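You operate a simulated robot arm through the tools that you are given. There is no shell and no other tool. Be economical: measure what you need, move in short steps, check, and stop when the job is done.

The job below is to be done with a simulated two-armed robot. You get a single attempt, and the scene is never put back.

JOB
Aim the black sensor until it lights, zero the count and jog the bag in.
Fine: the bag on the dark belt; lock the sensor; the screen ends on 1 with the bag at the stop plate, mode knob off.
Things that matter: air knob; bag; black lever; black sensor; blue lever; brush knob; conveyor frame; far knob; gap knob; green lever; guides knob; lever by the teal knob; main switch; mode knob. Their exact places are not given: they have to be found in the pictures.

The check looks at the end state, three seconds after you hand in, the way a careful person would. Anything else that was tipped, shoved, dropped, spilled or broken makes it a failure.

ROBOT AND FRAMES
Two 7-joint arms with fingered hands on one trunk, on a base that drives. Base frame: it is fixed to the floor where the robot stands at the start and does not move with it; the origin is under the middle of the robot, x ahead of it, y to its left, z up. Units: cm, degrees, N and s.
The left shoulder is at the start at [2, 20.8, 122.3], the right one opposite. Places, roughly: air knob [150, 190, 100]; bag [75, 100, 75]; black lever [30, 130, 90]; black sensor [80, 10, 80]; blue lever [80, 20, 70]; brush knob [30, 180, 70]; conveyor frame [80, 150, 40]; far knob [10, 250, 70]; gap knob [40, 130, 100]; green lever [50, 120, 70]; guides knob [80, 30, 70]; lever by the teal knob [20, 190, 70]; main switch [50, 70, 70]; mode knob [60, 50, 70]; near knob [0, 270, 70]; orange sensor [50, 110, 80]. Payload 5 kg a hand.
The TCP of each hand is the grasp point between the finger pads, 4.8 cm short of the fingertips. In the tool frame z runs along the fingers and y along their closing line. The gripper opens to 16 cm. The gripper's body begins 5.6 cm behind the TCP. The gripper is a hand of 4 fingers: y runs from the thumb to the fingers, the wrist lies at [-2.6, -14.2, -25.2] in the tool frame, and closing takes about 1.5 s.
Orientation is that of the tool frame in the base frame, as a unit quaternion [x, y, z, w]. With the fingers straight down and the wrist toward the robot, the tool's x, y and z point along [0, 1, 0], [1, 0, 0] and [0, 0, -1] of the base frame.

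CONTROLS
- The arms move only by the tool play_rows. It takes "left_series", "right_series" or both (then of equal length, played together; a hand with none holds still); each is a list of rows, each a list of 6 numbers: the shift along the base's x, y, z in cm, then the turn, a rotation vector about the base's x, y, z in degrees. In form: [[tx, ty, tz, ax, ay, az], ...]. A call has 1 to 8 rows; each row shifts and turns the commanded pose from where the row before left it. "left_grip" and "right_grip" are, for a hand that has rows, the gripper command, from -1 (fully open) to 1 (shut), values between in proportion, set as the call begins (left out, the last holds). Rows are played at 5 a second. More than 5 cm and 8.6 degrees between two rows, or a gripper value outside its range, and nothing of the call is played. Where a pose cannot be reached the arm comes as near as it can. A force on the tool above 60 N (or 10 N above the force at the start of the call, whichever is more), or a blocked arm, ends the call early, and 0.2 s more pass. Each finger travels about 10.8 cm/s and halts on what it meets, pressing with about 26 N; the grip force reading is that of the motor and also rises with nothing between the fingers. The clock runs only during rows and for 0.2 s after the last one: add rows that do not move to give the fingers time. It gives the time, the measured TCP pose, the force on the tool (base axes), the opening and the grip force at its end, in the units of the frame above (readings bear some noise), with the torque about the TCP (base axes, N m) and any sound that the robot's microphone picked up.
- Cameras (640 x 400 px; columns grow to the right, rows downward): "scene" is now at [9.76, 2.47, 141.72]; the picture's right is [0.27, -0.96, 0.00], its down [-0.51, -0.14, -0.85] and it looks along [0.82, 0.23, -0.53] (base axes); focal length 283 px, centre (320, 200). "left" rides on the left gripper at [-8.7, -13.3, -18.9] in its tool frame; the picture's right is [-0.83, -0.26, 0.49], its down [0.51, -0.71, 0.49] and it looks along [0.22, 0.66, 0.72] (tool axes); focal length 238 px, centre (320, 200). "right" rides on the right gripper at [8.7, -13.3, -18.9] in its tool frame; the picture's right is [-0.83, 0.26, -0.49], its down [-0.51, -0.71, 0.49] and it looks along [-0.22, 0.66, 0.72] (tool axes); focal length 238 px, centre (320, 200).
- capture(camera): a new picture of that camera. The clock stands still meanwhile.
- slide_trunk(by): slides the trunk up (or, below 0, down) by that many cm; the arms and the scene camera ride with it, the base frame stays. It gives what a move gives, with no picture.
- roll_base(legs): drives the robot by 1 to 6 legs, each [ahead, left, turn to the left] in cm, cm and degrees, along the robot's own axes; the way and the turn of a leg run together, so that a leg with both is an arc; at most 150 cm and 180 degrees a leg. The arms and the cameras ride along, it lands a little off, and it stops where it bumps. It gives what a move gives.
- move_fingers(index, middle, ring, thumb_bend, thumb_turn, hand): sets how far each is bent, from 0 (flat) to 1 (curled in); at 0.3 the hand is open as for a grip, at 0.7 the pads meet at the TCP. One left out holds its place. A second passes; each finger stops where it meets its share of the squeeze, and holds until it gets a number again. A gripper value or a shape takes the hand back. It gives what a move gives, with no picture; readings hold the bend of each and the force on the fingers (four entries, about 0 where the hand has none), thumb and palm. thumb_turn goes from beside the hand (0) to across from the fingers (1), as for a grip.
- grasp_type(shape, hand): the hand has 4 fingers and takes this shape, open, in about a second: jaw (thumb against the fingers, like two jaws); tri (thumb and two fingers); tip (a fingertip pinch); poke (one finger out to press); point (the index stretched); flat (the hand flat); cup (the hand cupped); fist (a fist). The gripper value then closes the fingers along that shape, each until it touches; the sizes above hold for jaw. It gives what a move gives, with no picture.
- aim_head(pan, tilt): turns the head with the scene camera to pan (to the left, within 86 degrees either way) and tilt (down, from -29 to 69), counted from straight ahead of the robot. It gives what a move gives.
- point_at(camera, pixels): for up to 12 pixels [column, row] of the newest picture of that camera ("zoom" is the newest enlarged one), the place [x, y, z] in the base frame of the surface seen there, good to about 0.2 cm. The clock stands still meanwhile.
- inspect(camera, box): a new picture of the part [left, top, right, bottom] of that camera's present view, enlarged. The clock stands still meanwhile.
- hand_in(): hands the job in; it is judged then, once.

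Work in short steps. Measure before you move; look again where a grasp or a placing could have gone wrong, and mend it. You have 80 turns and 62 pictures in all, those below and enlarged ones among them. Open the grippers and draw the arms clear of the work before you hand the job in, unless the task says otherwise.

The tools are called after ">>>" as a command line: name --argument value ..., lists and objects as JSON in quotes. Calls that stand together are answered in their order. play_rows: Moves the arms, as the interface text tells. Its arguments: {"type":"object","properties":{"left_series":{"type":"array","items":{"type":"array","items":{"type":"number"}}},"left_grip":{"type":"number"},"right_series":{"type":"array","items":{"type":"array","items":{"type":"number"}}},"right_grip":{"type":"number"}},"required":[]} The other tools are called the same way: slide_trunk (by) slides the trunk up or down; grasp_type (shape, hand) gives the hand a shape; move_fingers (index, middle, ring, thumb_bend, thumb_turn, hand) moves the fingers one by one; roll_base (legs) drives the base; aim_head (pan, tilt) turns the head that bears the scene camera; capture (camera) takes a picture; point_at (camera, pixels) gives the place of the surface under pixels of a picture; inspect (camera, box) takes an enlarged picture of a part of a camera's view; hand_in () hands the job in.

At the start:

```text
t: 0.0
left_ee_pos: [55.93, 50.26, 121.47]
left_orientation: [0.707, 0.707, 0.0, 0.0]
left_wrist_force: [0.1, -0.1, -1.3]
left_wrist_torque: [-0.02, -0.02, 0.0]
left_finger_gap: 15.95
left_grasp_force: 0.2
left_shape: jaw
left_bend: [0.3, 0.3, 0.3, 0.3, 0.98]
left_finger forces: [0.0, 0.0, 0.1, 0.0, 0.0, 0.1]
right_ee_pos: [59.79, -4.09, 112.06]
right_orientation: [0.708, 0.707, 0.0, 0.0]
right_wrist_force: [-0.1, 0.8, 0.4]
right_wrist_torque: [-0.04, 0.01, 0.02]
right_finger_gap: 15.98
right_grasp_force: 0.0
right_shape: jaw
right_bend: [0.3, 0.3, 0.3, 0.3, 0.98]
right_finger forces: [0.1, 0.0, 0.0, 0.1, 0.0, 0.0]
trunk travel left (down, up): [-22.5, 46.5]
robot x, y, heading: [-0.05, 0.15, -0.1]
head pan, tilt: [15.6, 32.1]
```

scene: 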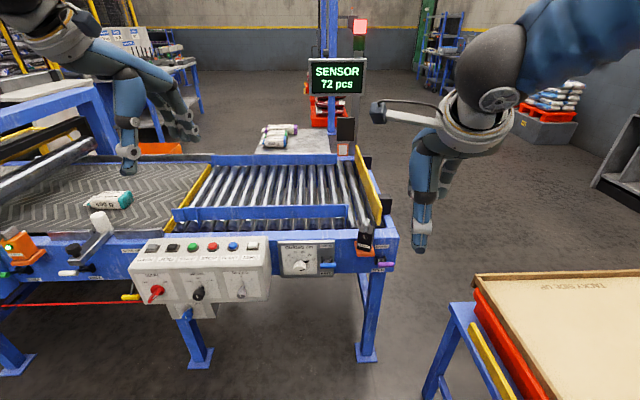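
right: 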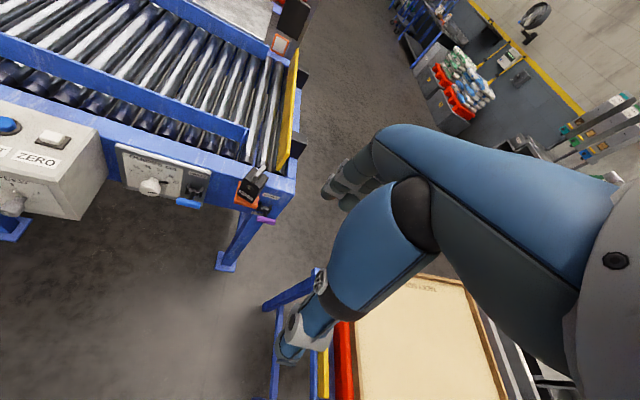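
left: 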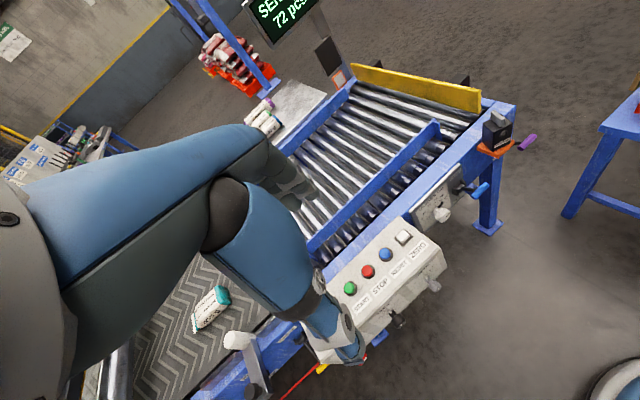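

The scene shows the panel around (200,265) and the black sensor around (366,235). I enlarge both.

>>> inspect --camera "scene" --box '[120, 220, 280, 320]'

>>> inspect --camera "scene" --box '[270, 190, 430, 290]'

>>> inspect --camera "scene" --box '[0, 180, 160, 280]'

```text
4.00 times, centred on (200, 270) of scene
```

zoom: 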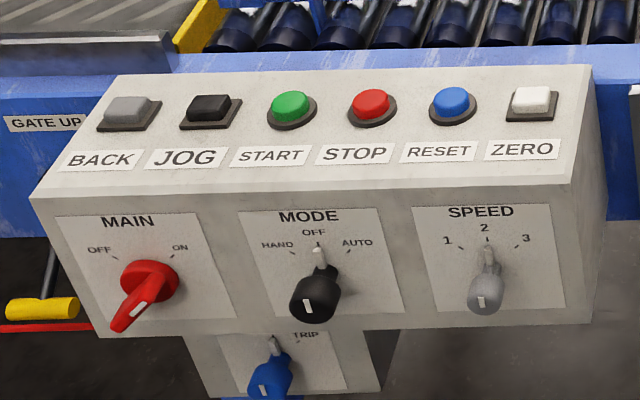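

```text
4.00 times, centred on (350, 240) of scene
```

zoom: 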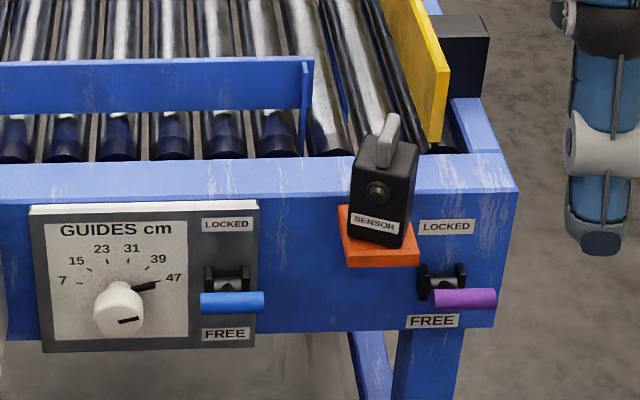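

```text
4.00 times, centred on (80, 230) of scene
```

zoom: 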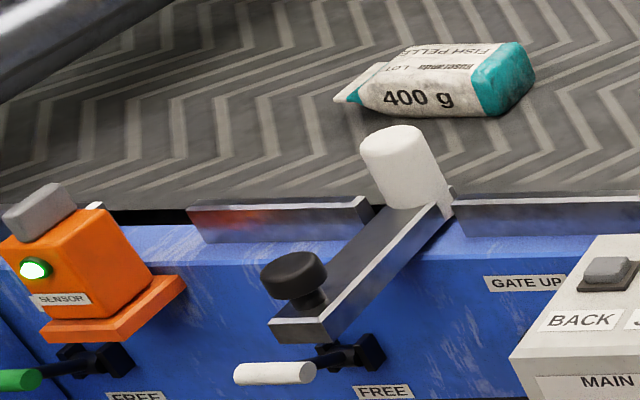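

I measure the main places in the current scene picture.

>>> capture --camera "scene"

>>> point_at --camera "scene" --pixels '[[366, 226], [364, 250], [386, 264], [252, 246], [172, 248], [199, 292], [109, 201], [365, 185], [345, 140], [342, 149], [190, 190], [298, 264]]'

>>> inspect --camera "scene" --box '[300, 50, 400, 180]'

```text
55 pictures are left
```

scene: 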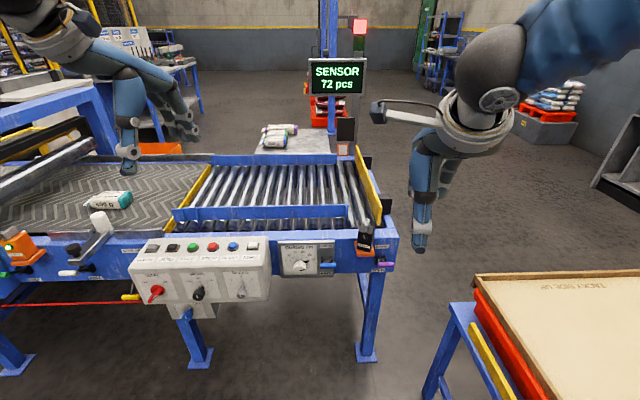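

```text
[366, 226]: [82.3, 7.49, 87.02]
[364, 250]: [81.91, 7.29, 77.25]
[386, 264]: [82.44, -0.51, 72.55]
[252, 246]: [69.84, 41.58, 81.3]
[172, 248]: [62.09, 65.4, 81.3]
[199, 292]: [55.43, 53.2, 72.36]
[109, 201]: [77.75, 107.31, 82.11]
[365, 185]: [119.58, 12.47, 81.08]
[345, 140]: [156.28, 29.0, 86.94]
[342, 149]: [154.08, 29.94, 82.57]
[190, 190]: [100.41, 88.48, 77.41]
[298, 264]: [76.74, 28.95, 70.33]
```

```text
3.08 times, centred on (350, 115) of scene
```

zoom: 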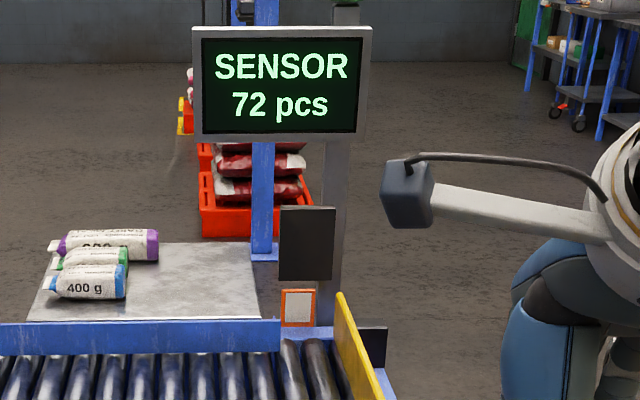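

Conveyor direction is about (0.33,-0.95), its normal (0.95,0.33). I drive so that the robot faces it squarely, with the sensor on the right hand's side and the panel on the left's.

>>> roll_base --legs '[[8.7, 11.5, 0], [0, 0, 19]]'

>>> aim_head --pan -10 --tilt 45

>>> capture --camera "scene"

```text
t: 2.4
left_ee_pos: [45.19, 77.18, 121.36]
left_orientation: [0.581, 0.814, 0.0, 0.0]
left_wrist_force: [1.1, 1.4, -0.3]
left_wrist_torque: [-0.08, -0.01, -0.05]
left_finger_gap: 15.97
left_grasp_force: 0.1
left_shape: jaw
left_bend: [0.3, 0.3, 0.3, 0.3, 0.98]
left_finger forces: [0.0, 0.0, 0.1, 0.0, 0.0, 0.0]
right_ee_pos: [66.53, 26.95, 112.14]
right_orientation: [0.581, 0.814, 0.0, 0.0]
right_wrist_force: [0.0, 0.5, -0.5]
right_wrist_torque: [-0.08, -0.02, 0.0]
right_finger_gap: 15.96
right_grasp_force: 0.0
right_shape: jaw
right_bend: [0.3, 0.3, 0.3, 0.3, 0.98]
right_finger forces: [0.1, 0.1, 0.1, 0.0, 0.0, 0.0]
trunk travel left (down, up): [-22.5, 46.5]
robot x, y, heading: [8.54, 11.55, 19.0]
head pan, tilt: [15.6, 32.1]
```

```text
t: 3.3
left_ee_pos: [45.14, 77.17, 121.49]
left_orientation: [0.58, 0.814, 0.0, 0.0]
left_wrist_force: [-0.9, -0.5, 0.1]
left_wrist_torque: [0.0, 0.02, 0.01]
left_finger_gap: 15.95
left_grasp_force: 0.1
left_shape: jaw
left_bend: [0.3, 0.3, 0.3, 0.3, 0.98]
left_finger forces: [0.0, 0.0, 0.1, 0.0, 0.1, 0.0]
right_ee_pos: [66.52, 27.02, 112.13]
right_orientation: [0.581, 0.814, 0.0, -0.001]
right_wrist_force: [-0.3, -0.1, 0.5]
right_wrist_torque: [-0.01, -0.03, 0.01]
right_finger_gap: 15.97
right_grasp_force: 0.1
right_shape: jaw
right_bend: [0.3, 0.3, 0.3, 0.3, 0.98]
right_finger forces: [0.0, 0.0, 0.0, 0.0, 0.1, 0.0]
trunk travel left (down, up): [-22.5, 46.5]
robot x, y, heading: [8.99, 11.65, 19.0]
head pan, tilt: [-10.0, 45.0]
```

```text
53 pictures are left
```

scene: 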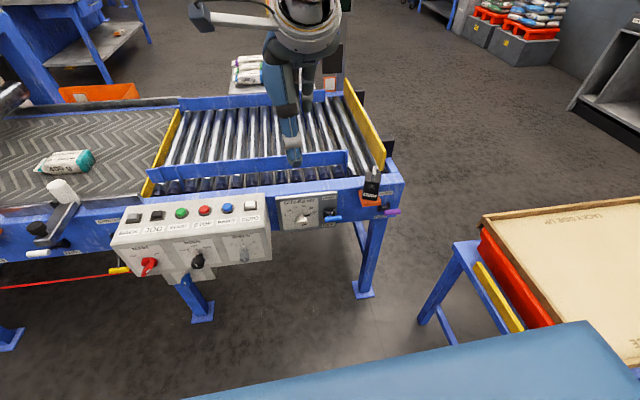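

The view is good; I enlarge the sensor (370,190) and lever (390,212), and the panel.

>>> inspect --camera "scene" --box '[330, 160, 418, 230]'

>>> point_at --camera "zoom" --pixels '[[300, 90], [260, 180], [310, 215], [270, 250], [400, 390], [500, 375], [430, 330], [310, 130]]'

>>> inspect --camera "scene" --box '[104, 185, 280, 295]'

>>> point_at --camera "zoom" --pixels '[[187, 104], [273, 94], [370, 88], [520, 70], [440, 80], [345, 285], [330, 245], [170, 295], [345, 215], [80, 200], [580, 110], [110, 100]]'

```text
5.71 times, centred on (374, 195) of scene
```

zoom: 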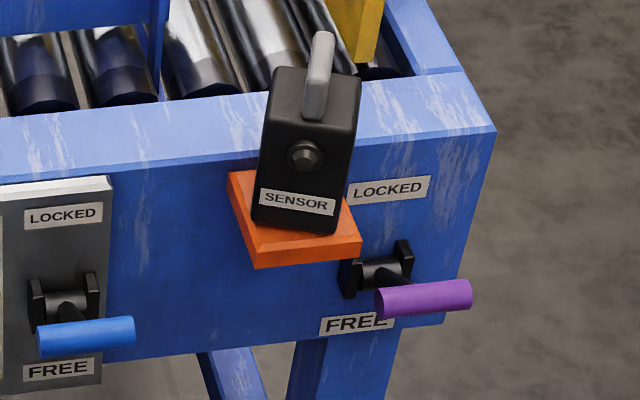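

```text
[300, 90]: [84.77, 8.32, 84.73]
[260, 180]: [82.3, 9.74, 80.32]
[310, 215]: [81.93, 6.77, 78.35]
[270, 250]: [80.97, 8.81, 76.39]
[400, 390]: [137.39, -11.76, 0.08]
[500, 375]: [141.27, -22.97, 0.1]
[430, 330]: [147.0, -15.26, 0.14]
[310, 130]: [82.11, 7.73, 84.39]
```

```text
3.64 times, centred on (192, 240) of scene
```

zoom: 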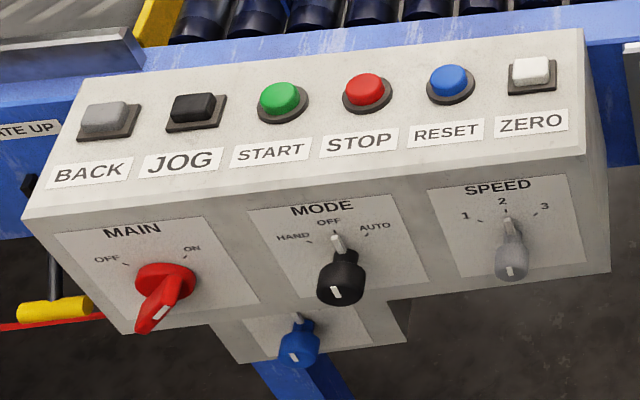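

```text
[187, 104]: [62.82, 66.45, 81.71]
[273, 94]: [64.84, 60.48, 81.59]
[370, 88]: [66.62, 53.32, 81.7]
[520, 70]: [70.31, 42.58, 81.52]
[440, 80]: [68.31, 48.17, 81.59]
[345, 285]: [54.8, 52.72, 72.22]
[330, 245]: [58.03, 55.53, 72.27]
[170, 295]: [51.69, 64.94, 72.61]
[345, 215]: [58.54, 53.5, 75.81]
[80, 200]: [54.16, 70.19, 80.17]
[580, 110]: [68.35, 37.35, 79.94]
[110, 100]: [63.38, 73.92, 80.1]
```

The sensor is yawed by roughly −25° from square. I measure the tab on top, the body corners and the purple lever in a tight zoom.

>>> inspect --camera "scene" --box '[354, 160, 402, 220]'

>>> point_at --camera "zoom" --pixels '[[185, 60], [165, 120], [110, 125], [200, 150], [90, 220], [180, 240], [270, 345], [340, 330], [305, 335], [200, 130], [245, 290], [190, 30]]'

>>> capture --camera "right"

```text
6.67 times, centred on (378, 190) of scene
```

zoom: 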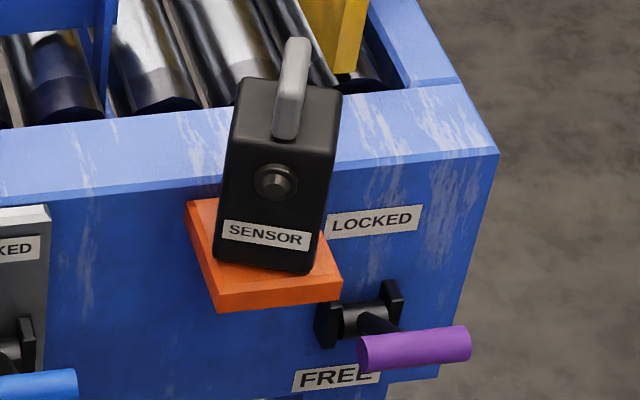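

```text
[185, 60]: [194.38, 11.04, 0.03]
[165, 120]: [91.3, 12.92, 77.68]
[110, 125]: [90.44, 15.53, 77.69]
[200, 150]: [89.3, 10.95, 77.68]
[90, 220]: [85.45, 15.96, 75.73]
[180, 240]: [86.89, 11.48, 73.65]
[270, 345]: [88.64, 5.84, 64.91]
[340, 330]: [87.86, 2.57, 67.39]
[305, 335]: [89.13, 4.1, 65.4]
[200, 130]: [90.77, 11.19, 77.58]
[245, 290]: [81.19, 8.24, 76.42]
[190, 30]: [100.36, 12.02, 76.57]
```

```text
49 pictures are left
```

right: 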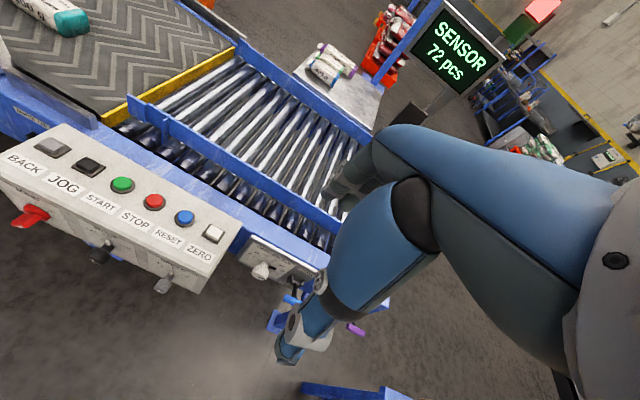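

Now the zoom's tab runs (295,45)–(288,135), body back (240,130)–(335,150), lever handle (365,355)–(470,343). Measuring these.

>>> point_at --camera "zoom" --pixels '[[297, 42], [297, 70], [290, 130], [278, 115], [245, 85], [335, 97], [230, 205], [320, 215], [372, 350], [420, 345], [465, 338], [372, 320]]'

>>> point_at --camera "zoom" --pixels '[[195, 210], [220, 305], [335, 290], [340, 345], [392, 285], [325, 325], [350, 312], [240, 135], [330, 150], [218, 260], [312, 268]]'

```text
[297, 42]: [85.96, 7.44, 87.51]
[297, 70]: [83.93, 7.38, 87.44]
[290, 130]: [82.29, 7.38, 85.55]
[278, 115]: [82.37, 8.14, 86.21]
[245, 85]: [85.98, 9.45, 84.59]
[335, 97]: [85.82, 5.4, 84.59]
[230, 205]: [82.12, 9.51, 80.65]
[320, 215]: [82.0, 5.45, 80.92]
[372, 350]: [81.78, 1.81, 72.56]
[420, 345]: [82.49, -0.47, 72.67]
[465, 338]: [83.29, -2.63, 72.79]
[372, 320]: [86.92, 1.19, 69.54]
```

```text
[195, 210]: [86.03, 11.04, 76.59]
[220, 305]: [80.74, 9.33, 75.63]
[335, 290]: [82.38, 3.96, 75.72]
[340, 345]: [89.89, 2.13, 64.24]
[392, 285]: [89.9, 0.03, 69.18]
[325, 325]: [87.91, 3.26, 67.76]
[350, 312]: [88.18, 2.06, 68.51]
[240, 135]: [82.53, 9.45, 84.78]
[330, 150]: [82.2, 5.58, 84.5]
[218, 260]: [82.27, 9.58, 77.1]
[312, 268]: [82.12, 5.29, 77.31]
```

The sensor body (back face x≈82.1, y 5.4–9.5, top z 84.6) faces heading about −1°; the reflector at [154,30,82.6] needs about +18°. I bring the right hand above it, turned to heading 0.

>>> play_rows --right_series '[[3.2, -3.2, -1, 0, 0, -6.5], [3.2, -3.2, -1.5, 0, 0, -6.5], [3.1, -3.3, -1.5, 0, 0, -6], [3, -3.3, -2, 0, 0, 0], [3, -3.3, -2, 0, 0, 0], [3, -3.2, -2, 0, 0, 0], [0, 0, 0, 0, 0, 0]]'

>>> capture --camera "right"

>>> capture --camera "scene"

```text
t: 4.9
left_ee_pos: [45.07, 77.17, 121.47]
left_orientation: [0.581, 0.814, -0.001, 0.001]
left_wrist_force: [0.1, 0.2, 0.4]
left_wrist_torque: [-0.06, -0.07, -0.06]
left_finger_gap: 15.96
left_grasp_force: 0.0
left_shape: jaw
left_bend: [0.3, 0.3, 0.3, 0.3, 0.98]
left_finger forces: [0.1, 0.0, 0.0, 0.0, 0.1, 0.0]
right_ee_pos: [84.89, 7.65, 102.43]
right_orientation: [0.707, 0.707, 0.001, 0.001]
right_wrist_force: [-1.3, 0.9, 0.2]
right_wrist_torque: [-0.09, -0.05, -0.01]
right_finger_gap: 15.96
right_grasp_force: 0.0
right_shape: jaw
right_bend: [0.3, 0.3, 0.3, 0.3, 0.98]
right_finger forces: [0.0, 0.1, 0.0, 0.1, 0.1, 0.0]
trunk travel left (down, up): [-22.5, 46.5]
robot x, y, heading: [8.6, 11.25, 19.1]
head pan, tilt: [-10.0, 45.0]
```

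```text
48 pictures are left
```

right: 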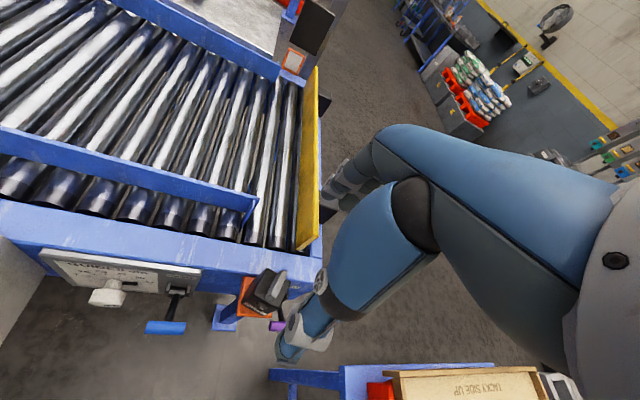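

```text
47 pictures are left
```

scene: 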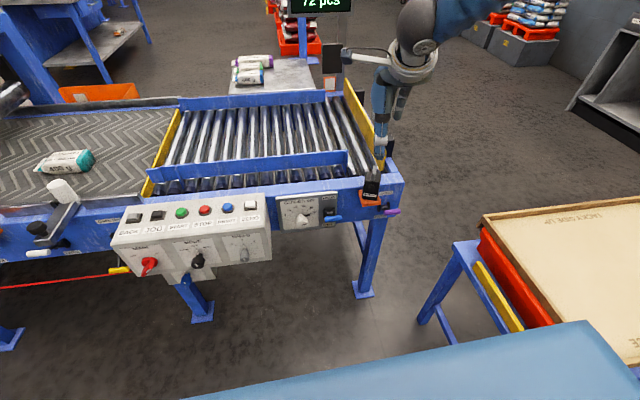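

The right camera sees the sensor at (265,290) and purple lever at (280,326). I zoom in there.

>>> inspect --camera "right" --box '[130, 255, 330, 355]'

```text
3.20 times, centred on (230, 305) of right
```

zoom: 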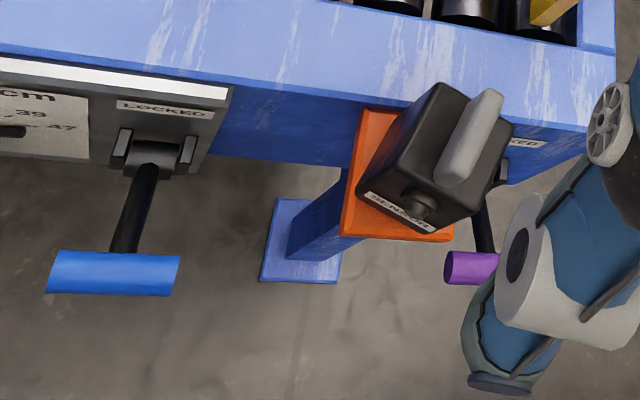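

>>> point_at --camera "zoom" --pixels '[[150, 158], [135, 220], [115, 275], [440, 90], [508, 128], [385, 180], [475, 205], [490, 95], [445, 175], [483, 220], [470, 268], [460, 130]]'

```text
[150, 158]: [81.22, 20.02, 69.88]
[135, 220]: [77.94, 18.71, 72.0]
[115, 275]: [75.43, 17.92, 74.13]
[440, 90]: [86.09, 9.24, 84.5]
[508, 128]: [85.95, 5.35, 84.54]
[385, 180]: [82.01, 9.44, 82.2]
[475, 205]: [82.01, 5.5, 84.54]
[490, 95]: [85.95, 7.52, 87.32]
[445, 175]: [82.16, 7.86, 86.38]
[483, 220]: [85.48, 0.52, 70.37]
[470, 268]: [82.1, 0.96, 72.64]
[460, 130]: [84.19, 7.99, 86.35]
```

The body is 4.1 cm square, centre (84.05,7.45). I descend around it (closing along x) and close gently, then will try whether it turns.

>>> play_rows --right_series '[[-0.8, -0.2, -4.5, 0, 0, 0], [0, 0, -4.5, 0, 0, 0], [0, 0, -4.5, 0, 0, 0], [0, 0, -3, 0, 0, 0], [0, 0, -2.5, 0, 0, 0], [0, 0, 0, 0, 0, 0]]'

>>> play_rows --right_series '[[0, 0, 0, 0, 0, 0], [0, 0, 0, 0, 0, 0], [0, 0, 0, 0, 0, 0], [0, 0, 0, 0, 0, 0], [0, 0, 0, 0, 0, 0], [0, 0, 0, 0, 0, 0], [0, 0, 0, 0, 0, 0]]' --right_grip 0.55

>>> inspect --camera "scene" --box '[330, 130, 430, 230]'

```text
t: 6.3
left_ee_pos: [45.11, 77.22, 121.6]
left_orientation: [0.581, 0.814, 0.0, 0.0]
left_wrist_force: [0.1, 0.1, -0.3]
left_wrist_torque: [0.01, -0.03, 0.01]
left_finger_gap: 15.98
left_grasp_force: 0.0
left_shape: jaw
left_bend: [0.3, 0.3, 0.3, 0.3, 0.98]
left_finger forces: [0.1, 0.0, 0.0, 0.0, 0.0, 0.0]
right_ee_pos: [84.06, 7.24, 83.34]
right_orientation: [0.706, 0.708, -0.001, -0.001]
right_wrist_force: [-5.1, 4.2, -0.3]
right_wrist_torque: [-0.03, -0.09, 0.23]
right_finger_gap: 15.95
right_grasp_force: 0.0
right_shape: jaw
right_bend: [0.3, 0.31, 0.3, 0.3, 0.98]
right_finger forces: [0.0, 6.4, 0.1, 0.0, 0.1, 0.0]
trunk travel left (down, up): [-22.5, 46.5]
robot x, y, heading: [8.59, 11.51, 19.0]
head pan, tilt: [-10.0, 45.0]
```

```text
t: 7.9
left_ee_pos: [45.22, 77.03, 121.42]
left_orientation: [0.581, 0.814, 0.001, 0.001]
left_wrist_force: [0.2, -0.4, -0.2]
left_wrist_torque: [-0.02, -0.01, -0.04]
left_finger_gap: 15.96
left_grasp_force: 0.0
left_shape: jaw
left_bend: [0.3, 0.3, 0.3, 0.3, 0.98]
left_finger forces: [0.1, 0.0, 0.0, 0.0, 0.1, 0.1]
right_ee_pos: [84.23, 7.19, 83.34]
right_orientation: [0.707, 0.707, 0.0, 0.0]
right_wrist_force: [2.0, -2.1, -1.8]
right_wrist_torque: [-0.05, -0.22, -0.01]
right_finger_gap: 4.25
right_grasp_force: 26.2
right_shape: jaw
right_bend: [0.73, 0.55, 0.57, 0.74, 1.0]
right_finger forces: [15.0, 8.7, 0.1, 0.1, 21.5, 0.0]
trunk travel left (down, up): [-22.5, 46.5]
robot x, y, heading: [8.42, 11.37, 18.9]
head pan, tilt: [-10.0, 45.0]
```

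```text
4.00 times, centred on (380, 180) of scene
```

zoom: 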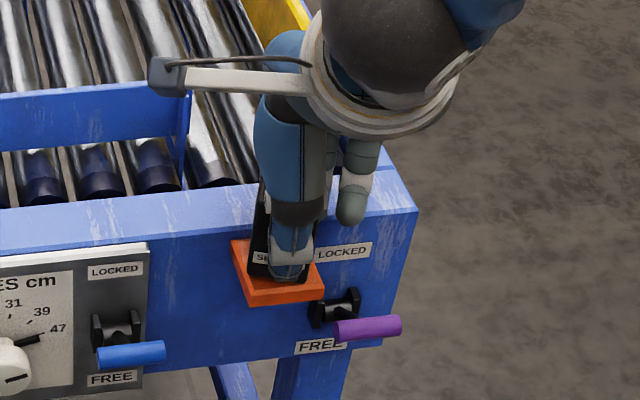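

The body is gripped (gap 4.25). I try a turn of +6° and read the torque.

>>> play_rows --right_series '[[0, 0, 0, 0, 0, 3], [0, 0, 0, 0, 0, 3], [0, 0, 0, 0, 0, 0], [0, 0, 0, 0, 0, 0]]'

>>> inspect --camera "scene" --box '[330, 130, 430, 230]'

```text
t: 8.9
left_ee_pos: [45.08, 76.92, 121.42]
left_orientation: [0.581, 0.814, 0.0, 0.0]
left_wrist_force: [0.0, 0.7, -0.4]
left_wrist_torque: [-0.04, 0.0, -0.03]
left_finger_gap: 15.96
left_grasp_force: 0.1
left_shape: jaw
left_bend: [0.3, 0.3, 0.3, 0.3, 0.98]
left_finger forces: [0.1, 0.1, 0.0, 0.1, 0.1, 0.0]
right_ee_pos: [84.16, 7.19, 83.39]
right_orientation: [0.669, 0.743, 0.001, 0.001]
right_wrist_force: [0.9, -5.4, 12.1]
right_wrist_torque: [-0.16, -0.08, -0.03]
right_finger_gap: 4.29
right_grasp_force: 26.2
right_shape: jaw
right_bend: [0.74, 0.55, 0.57, 0.74, 1.0]
right_finger forces: [15.7, 9.8, 0.0, 0.0, 25.5, 0.0]
trunk travel left (down, up): [-22.5, 46.5]
robot x, y, heading: [8.73, 11.35, 18.8]
head pan, tilt: [-10.0, 45.0]
```

```text
4.00 times, centred on (380, 180) of scene
```

zoom: 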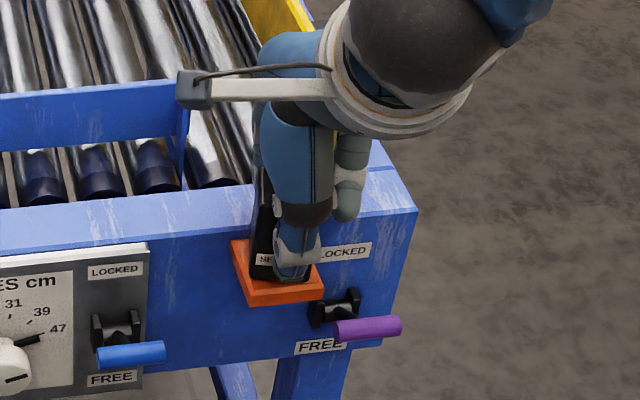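

Little torque, so it may have turned. I measure the visible strip of the back face.

>>> point_at --camera "zoom" --pixels '[[254, 240], [260, 270], [272, 274], [312, 270], [265, 240], [258, 215], [306, 280]]'

>>> capture --camera "left"

```text
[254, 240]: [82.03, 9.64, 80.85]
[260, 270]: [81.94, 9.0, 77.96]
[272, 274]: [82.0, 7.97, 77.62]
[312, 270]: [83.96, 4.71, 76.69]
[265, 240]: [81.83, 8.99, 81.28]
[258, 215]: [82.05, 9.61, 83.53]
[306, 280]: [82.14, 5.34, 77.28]
```

```text
43 pictures are left
```

left: 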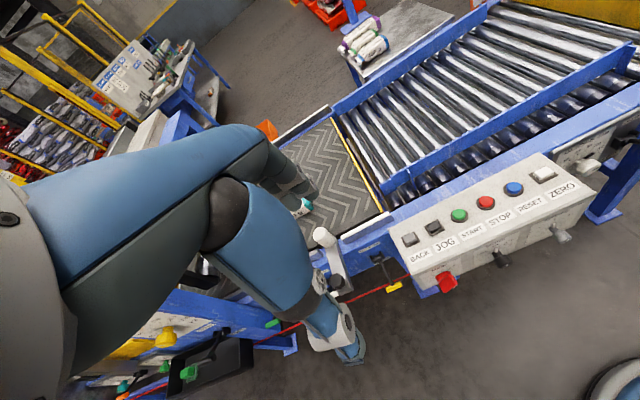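

The back face hasn't moved: the fingers slipped and the sensor is locked (lever up). I undo the turn, open and rise, then take a poke shape to push the purple lever down.

>>> play_rows --right_series '[[0, 0, 0, 0, 0, -6], [0, 0, 0, 0, 0, 0]]'

>>> play_rows --right_series '[[0, 0, 0, 0, 0, 0], [0, 0, 0, 0, 0, 0], [0, 0, 0, 0, 0, 0], [0, 0, 0, 0, 0, 0], [0, 0, 0, 0, 0, 0], [0, 0, 0, 0, 0, 0], [0, 0, 4, 0, 0, 0], [0, 0, 4, 0, 0, 0]]' --right_grip -1

>>> play_rows --right_series '[[0, 0, 4, 0, 0, 0], [-1, -4, 2, 0, 0, 0], [-1, -4, 0, 0, 0, 0], [-1, -2, 0, 0, 0, 0]]'

>>> grasp_type --hand "right" --shape "poke"

>>> inspect --camera "scene" --box '[330, 110, 450, 230]'

>>> capture --camera "right"

```text
t: 9.5
left_ee_pos: [45.12, 77.04, 121.49]
left_orientation: [0.58, 0.814, 0.0, 0.0]
left_wrist_force: [-0.2, -0.8, 0.0]
left_wrist_torque: [0.05, -0.03, 0.01]
left_finger_gap: 15.94
left_grasp_force: 0.0
left_shape: jaw
left_bend: [0.3, 0.3, 0.3, 0.3, 0.98]
left_finger forces: [0.0, 0.0, 0.0, 0.0, 0.0, 0.0]
right_ee_pos: [84.12, 7.34, 83.36]
right_orientation: [0.708, 0.707, 0.001, 0.0]
right_wrist_force: [0.8, -1.1, 13.5]
right_wrist_torque: [-0.03, -0.14, 0.1]
right_finger_gap: 4.31
right_grasp_force: 26.2
right_shape: jaw
right_bend: [0.74, 0.55, 0.57, 0.74, 1.0]
right_finger forces: [16.4, 9.9, 0.1, 0.1, 25.6, 0.0]
trunk travel left (down, up): [-22.5, 46.5]
robot x, y, heading: [8.67, 11.19, 18.9]
head pan, tilt: [-10.0, 45.0]
```

```text
t: 11.3
left_ee_pos: [45.06, 77.12, 121.37]
left_orientation: [0.582, 0.813, 0.001, 0.0]
left_wrist_force: [-0.3, 1.0, -0.3]
left_wrist_torque: [-0.03, -0.05, 0.0]
left_finger_gap: 15.97
left_grasp_force: 0.1
left_shape: jaw
left_bend: [0.3, 0.3, 0.3, 0.3, 0.98]
left_finger forces: [0.1, 0.0, 0.0, 0.1, 0.0, 0.0]
right_ee_pos: [84.31, 7.12, 91.14]
right_orientation: [0.707, 0.707, -0.001, 0.0]
right_wrist_force: [-1.1, -0.1, -1.3]
right_wrist_torque: [0.01, -0.14, -0.05]
right_finger_gap: 16.0
right_grasp_force: 0.1
right_shape: jaw
right_bend: [0.3, 0.3, 0.3, 0.3, 0.98]
right_finger forces: [0.0, 0.0, 0.0, 0.0, 0.0, 0.0]
trunk travel left (down, up): [-22.5, 46.5]
robot x, y, heading: [8.66, 11.37, 18.9]
head pan, tilt: [-10.0, 45.0]
```

```text
t: 12.3
left_ee_pos: [45.11, 77.08, 121.49]
left_orientation: [0.58, 0.815, 0.001, 0.0]
left_wrist_force: [0.5, -0.7, 0.5]
left_wrist_torque: [0.06, -0.04, 0.01]
left_finger_gap: 15.97
left_grasp_force: 0.1
left_shape: jaw
left_bend: [0.3, 0.3, 0.3, 0.3, 0.98]
left_finger forces: [0.1, 0.1, 0.0, 0.1, 0.0, 0.0]
right_ee_pos: [81.28, -2.83, 97.34]
right_orientation: [0.707, 0.707, 0.0, 0.0]
right_wrist_force: [-1.0, -0.1, -0.7]
right_wrist_torque: [0.01, -0.01, 0.04]
right_finger_gap: 15.98
right_grasp_force: 0.1
right_shape: jaw
right_bend: [0.3, 0.3, 0.3, 0.3, 0.97]
right_finger forces: [0.0, 0.1, 0.1, 0.0, 0.0, 0.1]
trunk travel left (down, up): [-22.5, 46.5]
robot x, y, heading: [8.57, 11.49, 18.9]
head pan, tilt: [-10.0, 45.0]
```

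```text
t: 13.2
left_ee_pos: [45.15, 77.03, 121.47]
left_orientation: [0.581, 0.814, 0.0, 0.0]
left_wrist_force: [0.2, -0.7, -0.2]
left_wrist_torque: [0.01, -0.03, -0.01]
left_finger_gap: 15.98
left_grasp_force: 0.1
left_shape: jaw
left_bend: [0.3, 0.3, 0.3, 0.3, 0.98]
left_finger forces: [0.0, 0.0, 0.1, 0.0, 0.0, 0.0]
right_ee_pos: [81.37, -2.86, 97.3]
right_orientation: [0.707, 0.707, 0.0, -0.001]
right_wrist_force: [0.6, -0.9, -0.1]
right_wrist_torque: [0.01, -0.03, -0.02]
right_finger_gap: 0.0
right_grasp_force: 0.1
right_shape: poke
right_bend: [0.7, 0.7, 0.99, 1.0, 1.0]
right_finger forces: [0.0, 0.0, 0.0, 0.0, 0.0, 0.0]
trunk travel left (down, up): [-22.5, 46.5]
robot x, y, heading: [8.48, 11.42, 18.9]
head pan, tilt: [-10.0, 45.0]
```

```text
3.33 times, centred on (390, 170) of scene
```

zoom: 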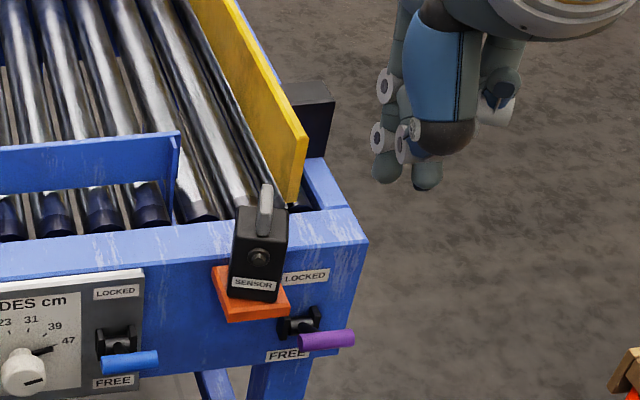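

```text
41 pictures are left
```

right: 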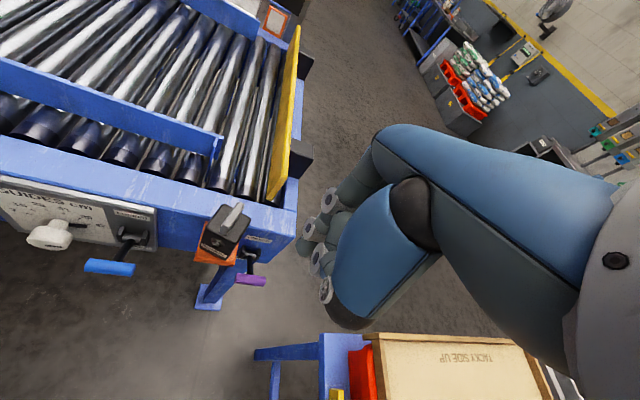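

Two fingers point down at zoom (388,175) and (427,183); I measure their tips' positions and the lever.

>>> point_at --camera "zoom" --pixels '[]'

>>> inspect --camera "scene" --box '[330, 110, 450, 230]'

>>> point_at --camera "zoom" --pixels '[[388, 178], [427, 183], [385, 140], [405, 150], [440, 140], [498, 110], [305, 340], [328, 336], [350, 332], [385, 85]]'

```text
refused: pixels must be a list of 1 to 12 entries
```

```text
3.33 times, centred on (390, 170) of scene
```

zoom: 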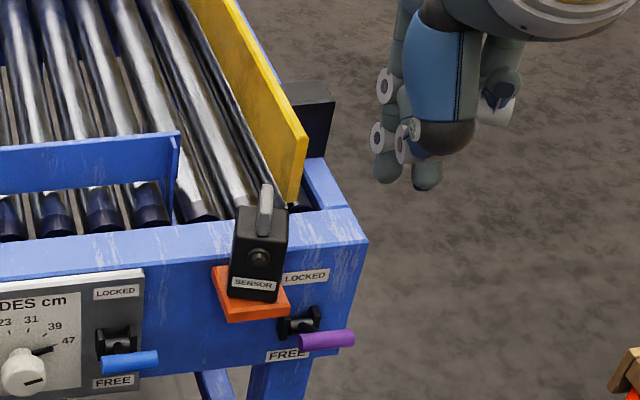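

```text
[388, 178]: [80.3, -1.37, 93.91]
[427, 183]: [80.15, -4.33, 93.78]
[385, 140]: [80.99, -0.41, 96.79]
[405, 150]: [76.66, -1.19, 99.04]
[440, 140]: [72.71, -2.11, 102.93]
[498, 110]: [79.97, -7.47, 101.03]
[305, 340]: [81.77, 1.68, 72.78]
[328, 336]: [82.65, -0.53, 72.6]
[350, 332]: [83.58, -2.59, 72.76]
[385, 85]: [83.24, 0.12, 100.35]
```

Fingertips hang ~4 cm below TCP. I move over the purple bar (centre about (83.1,−0.4,72)) and hover with tips at ~75.

>>> play_rows --right_series '[[1.8, 1.2, -4, 0, 0, 0], [0, 0, -4.5, 0, 0, 0], [0, 0, -4.5, 0, 0, 0], [0, 0, -3.5, 0, 0, 0], [0, 0, -1.8, 0, 0, 0], [0, 0, 0, 0, 0, 0]]'

>>> inspect --camera "scene" --box '[330, 130, 430, 230]'

>>> inspect --camera "right" --box '[150, 160, 450, 360]'

```text
t: 14.6
left_ee_pos: [45.07, 77.03, 121.52]
left_orientation: [0.581, 0.814, 0.0, 0.0]
left_wrist_force: [-0.7, 1.0, 0.8]
left_wrist_torque: [0.01, -0.04, 0.0]
left_finger_gap: 15.96
left_grasp_force: 0.0
left_shape: jaw
left_bend: [0.3, 0.3, 0.3, 0.3, 0.98]
left_finger forces: [0.0, 0.1, 0.1, 0.1, 0.1, 0.0]
right_ee_pos: [83.11, -1.42, 78.71]
right_orientation: [0.707, 0.707, 0.0, 0.0]
right_wrist_force: [0.2, 0.4, -0.2]
right_wrist_torque: [0.0, 0.01, -0.01]
right_finger_gap: 0.0
right_grasp_force: 0.0
right_shape: poke
right_bend: [0.7, 0.7, 0.99, 1.0, 1.0]
right_finger forces: [0.0, 0.1, 0.0, 0.0, 0.0, 0.1]
trunk travel left (down, up): [-22.5, 46.5]
robot x, y, heading: [8.37, 11.22, 19.0]
head pan, tilt: [-10.0, 45.0]
```

```text
4.00 times, centred on (380, 180) of scene
```

zoom: 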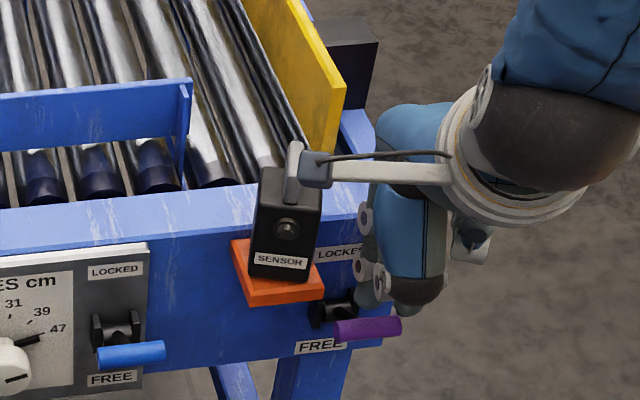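

```text
2.00 times, centred on (300, 260) of right
```

zoom: 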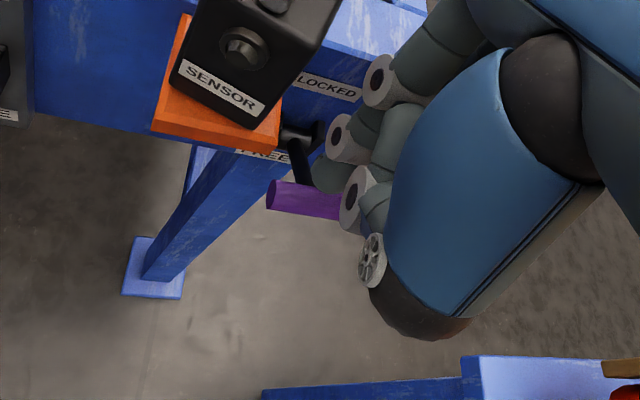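

I check the tip positions against the bar.

>>> point_at --camera "zoom" --pixels '[[325, 180], [338, 135], [352, 195], [300, 195], [290, 195], [325, 205], [375, 205]]'

```text
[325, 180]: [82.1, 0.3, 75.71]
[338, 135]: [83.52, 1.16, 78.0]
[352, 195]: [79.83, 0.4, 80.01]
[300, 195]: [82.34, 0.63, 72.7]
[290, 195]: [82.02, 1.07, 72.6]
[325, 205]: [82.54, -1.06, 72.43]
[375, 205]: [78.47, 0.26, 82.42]
```

Index tip is right above the bar. I push down along the lever's arc in small rows.

>>> play_rows --right_series '[[0, 0, -1, 0, 0, 0], [-0.2, 0, -1, 0, 0, 0], [-0.3, -0.1, -1, 0, 0, 0], [-0.3, -0.1, -1, 0, 0, 0], [0, 0, -1, 0, 0, 0], [0, 0, -1, 0, 0, 0], [0, 0, -1, 0, 0, 0], [0, 0, 0, 0, 0, 0]]'

>>> inspect --camera "scene" --box '[330, 130, 430, 230]'

```text
t: 16.4
left_ee_pos: [45.13, 77.04, 121.39]
left_orientation: [0.581, 0.814, 0.0, 0.001]
left_wrist_force: [-0.8, 0.1, 1.1]
left_wrist_torque: [-0.03, -0.03, -0.04]
left_finger_gap: 15.98
left_grasp_force: 0.0
left_shape: jaw
left_bend: [0.3, 0.3, 0.3, 0.3, 0.98]
left_finger forces: [0.0, 0.1, 0.1, 0.0, 0.0, 0.0]
right_ee_pos: [82.23, -1.73, 71.94]
right_orientation: [0.706, 0.708, -0.001, 0.001]
right_wrist_force: [-1.4, 0.1, -0.3]
right_wrist_torque: [0.01, -0.01, 0.01]
right_finger_gap: 0.01
right_grasp_force: 0.2
right_shape: poke
right_bend: [0.7, 0.7, 0.99, 1.0, 1.0]
right_finger forces: [0.0, 0.1, 0.0, 0.0, 0.0, 0.0]
trunk travel left (down, up): [-22.5, 46.5]
robot x, y, heading: [8.56, 11.35, 19.1]
head pan, tilt: [-10.0, 45.0]
```

```text
4.00 times, centred on (380, 180) of scene
```

zoom: 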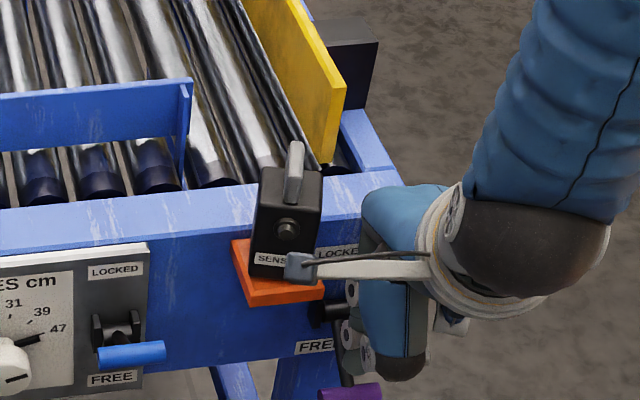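

The lever dropped to its FREE position (zoom (350,392)). I raise the hand, reshape to jaw and go back over the sensor.

>>> play_rows --right_series '[[-0.5, 0, 4, 0, 0, 0], [0, 0, 4.5, 0, 0, 0], [0, 0, 4.5, 0, 0, 0], [0, 0, 4.5, 0, 0, 0], [0, 0, 4.5, 0, 0, 0], [0, 0, 4, 0, 0, 0]]'

>>> grasp_type --hand "right" --shape "jaw"

>>> play_rows --right_series '[[1, 4, 2, 0, 0, 0], [1, 4, 0, 0, 0, 0], [0.3, 1.2, 0, 0, 0, 0], [0, 0, 0, 0, 0, 0]]'

>>> inspect --camera "scene" --box '[330, 130, 430, 230]'

```text
t: 17.8
left_ee_pos: [45.1, 77.0, 121.42]
left_orientation: [0.581, 0.814, 0.0, 0.0]
left_wrist_force: [-0.7, 0.5, -0.2]
left_wrist_torque: [-0.01, -0.08, 0.01]
left_finger_gap: 15.97
left_grasp_force: 0.2
left_shape: jaw
left_bend: [0.3, 0.3, 0.3, 0.3, 0.98]
left_finger forces: [0.1, 0.0, 0.1, 0.0, 0.0, 0.1]
right_ee_pos: [81.78, -1.63, 97.85]
right_orientation: [0.707, 0.707, 0.0, 0.0]
right_wrist_force: [-2.0, 0.0, -0.8]
right_wrist_torque: [0.0, -0.17, -0.03]
right_finger_gap: 0.0
right_grasp_force: 0.0
right_shape: poke
right_bend: [0.7, 0.7, 0.99, 1.0, 1.0]
right_finger forces: [0.0, 0.0, 0.0, 0.1, 0.1, 0.1]
trunk travel left (down, up): [-22.5, 46.5]
robot x, y, heading: [8.71, 11.5, 18.9]
head pan, tilt: [-10.0, 45.0]
```

```text
t: 18.7
left_ee_pos: [45.21, 77.09, 121.41]
left_orientation: [0.58, 0.814, 0.0, 0.0]
left_wrist_force: [-1.3, -0.5, 0.4]
left_wrist_torque: [-0.02, -0.01, 0.05]
left_finger_gap: 15.97
left_grasp_force: 0.0
left_shape: jaw
left_bend: [0.3, 0.3, 0.3, 0.3, 0.98]
left_finger forces: [0.1, 0.0, 0.0, 0.1, 0.0, 0.0]
right_ee_pos: [81.85, -1.68, 97.84]
right_orientation: [0.707, 0.707, 0.0, 0.0]
right_wrist_force: [-1.3, -0.3, 0.1]
right_wrist_torque: [-0.01, 0.02, 0.04]
right_finger_gap: 16.0
right_grasp_force: 0.0
right_shape: jaw
right_bend: [0.3, 0.3, 0.3, 0.3, 0.98]
right_finger forces: [0.1, 0.0, 0.1, 0.0, 0.1, 0.1]
trunk travel left (down, up): [-22.5, 46.5]
robot x, y, heading: [8.62, 11.21, 19.1]
head pan, tilt: [-10.0, 45.0]
```

```text
t: 19.7
left_ee_pos: [45.2, 76.98, 121.39]
left_orientation: [0.581, 0.814, 0.0, 0.0]
left_wrist_force: [0.0, 0.2, -0.2]
left_wrist_torque: [-0.02, 0.05, 0.02]
left_finger_gap: 15.99
left_grasp_force: 0.0
left_shape: jaw
left_bend: [0.3, 0.3, 0.3, 0.3, 0.98]
left_finger forces: [0.0, 0.1, 0.1, 0.1, 0.0, 0.0]
right_ee_pos: [84.08, 7.46, 99.91]
right_orientation: [0.707, 0.707, 0.0, 0.0]
right_wrist_force: [0.2, 0.4, -0.5]
right_wrist_torque: [-0.04, 0.0, -0.02]
right_finger_gap: 15.99
right_grasp_force: 0.1
right_shape: jaw
right_bend: [0.3, 0.3, 0.3, 0.3, 0.97]
right_finger forces: [0.0, 0.0, 0.0, 0.0, 0.0, 0.1]
trunk travel left (down, up): [-22.5, 46.5]
robot x, y, heading: [8.78, 11.66, 18.7]
head pan, tilt: [-10.0, 45.0]
```

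```text
4.00 times, centred on (380, 180) of scene
```

zoom: 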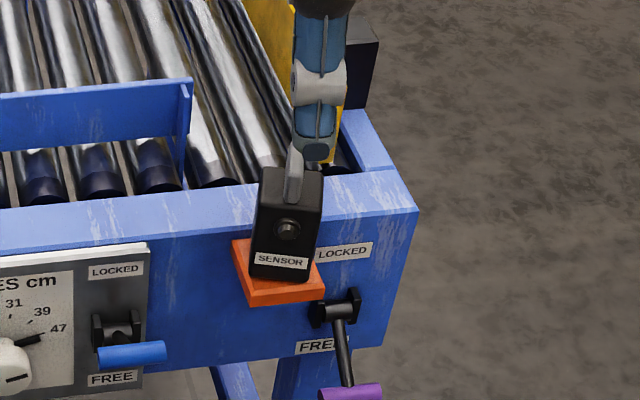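

The lever now hangs at FREE. I pre-close to about 10 cm (to stay off the stop plate), descend, and grip the sensor.

>>> play_rows --right_series '[[0, 0, 0, 0, 0, 0], [0, 0, 0, 0, 0, 0], [0, 0, 0, 0, 0, 0], [0, 0, -4.5, 0, 0, 0], [0, 0, -4.5, 0, 0, 0], [0, 0, -4, 0, 0, 0], [0, 0, -3.6, 0, 0, 0], [0, 0, 0, 0, 0, 0]]' --right_grip -0.25

>>> play_rows --right_series '[[0, 0, 0, 0, 0, 0], [0, 0, 0, 0, 0, 0], [0, 0, 0, 0, 0, 0], [0, 0, 0, 0, 0, 0], [0, 0, 0, 0, 0, 0], [0, 0, 0, 0, 0, 0]]' --right_grip 0.6

>>> play_rows --right_series '[[0, 0, 0, 0, 0, 3], [0, 0, 0, 0, 0, 3], [0, 0, 0, 0, 0, 3], [0, 0, 0, 0, 0, 3], [0, 0, 0, 0, 0, 3], [0, 0, 0, 0, 0, 3], [0, 0, 0, 0, 0, 0], [0, 0, 0, 0, 0, 0]]'

>>> inspect --camera "scene" --box '[330, 130, 430, 230]'

```text
t: 21.5
left_ee_pos: [45.21, 77.07, 121.59]
left_orientation: [0.581, 0.814, 0.0, 0.001]
left_wrist_force: [0.1, 0.7, -0.3]
left_wrist_torque: [0.01, -0.08, 0.0]
left_finger_gap: 15.95
left_grasp_force: 0.0
left_shape: jaw
left_bend: [0.3, 0.3, 0.3, 0.3, 0.98]
left_finger forces: [0.0, 0.1, 0.0, 0.1, 0.1, 0.0]
right_ee_pos: [83.98, 7.28, 83.27]
right_orientation: [0.707, 0.707, 0.0, 0.0]
right_wrist_force: [-0.1, -0.1, -0.4]
right_wrist_torque: [0.0, -0.03, -0.03]
right_finger_gap: 10.02
right_grasp_force: 0.0
right_shape: jaw
right_bend: [0.73, 0.4, 0.37, 0.64, 1.0]
right_finger forces: [0.1, 0.1, 0.0, 0.0, 0.0, 0.0]
trunk travel left (down, up): [-22.5, 46.5]
robot x, y, heading: [8.57, 11.3, 19.2]
head pan, tilt: [-10.0, 45.0]
```

```text
t: 22.9
left_ee_pos: [45.23, 77.13, 121.39]
left_orientation: [0.581, 0.814, 0.0, -0.001]
left_wrist_force: [0.1, -0.1, 0.5]
left_wrist_torque: [0.03, -0.01, -0.02]
left_finger_gap: 16.0
left_grasp_force: 0.0
left_shape: jaw
left_bend: [0.3, 0.3, 0.3, 0.3, 0.98]
left_finger forces: [0.0, 0.0, 0.0, 0.0, 0.0, 0.0]
right_ee_pos: [84.16, 7.41, 83.12]
right_orientation: [0.707, 0.707, 0.0, 0.0]
right_wrist_force: [6.1, -1.6, -0.2]
right_wrist_torque: [-0.02, -0.33, -0.05]
right_finger_gap: 4.1
right_grasp_force: 25.9
right_shape: jaw
right_bend: [0.73, 0.55, 0.58, 0.74, 1.0]
right_finger forces: [17.7, 10.1, 0.0, 0.0, 21.9, 0.0]
trunk travel left (down, up): [-22.5, 46.5]
robot x, y, heading: [9.1, 10.97, 19.2]
head pan, tilt: [-10.0, 45.0]
```

```text
t: 24.7
left_ee_pos: [45.27, 77.02, 121.36]
left_orientation: [0.581, 0.814, 0.0, 0.0]
left_wrist_force: [0.4, 0.0, -0.2]
left_wrist_torque: [0.0, 0.02, -0.03]
left_finger_gap: 15.96
left_grasp_force: 0.1
left_shape: jaw
left_bend: [0.3, 0.3, 0.3, 0.3, 0.98]
left_finger forces: [0.0, 0.1, 0.0, 0.0, 0.1, 0.0]
right_ee_pos: [84.13, 7.34, 83.2]
right_orientation: [0.588, 0.809, -0.001, 0.0]
right_wrist_force: [9.4, -5.6, -2.1]
right_wrist_torque: [-0.1, -0.59, -0.04]
right_finger_gap: 4.11
right_grasp_force: 26.1
right_shape: jaw
right_bend: [0.73, 0.54, 0.58, 0.74, 1.0]
right_finger forces: [17.9, 11.4, 0.0, 0.0, 21.2, 0.0]
trunk travel left (down, up): [-22.5, 46.5]
robot x, y, heading: [8.8, 11.17, 19.1]
head pan, tilt: [-10.0, 45.0]
```

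```text
4.00 times, centred on (380, 180) of scene
```

zoom: 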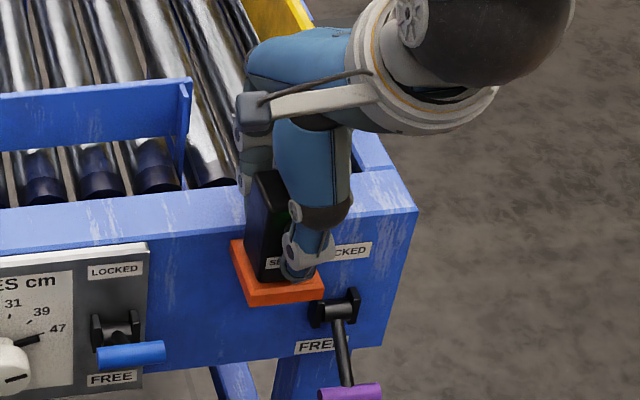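

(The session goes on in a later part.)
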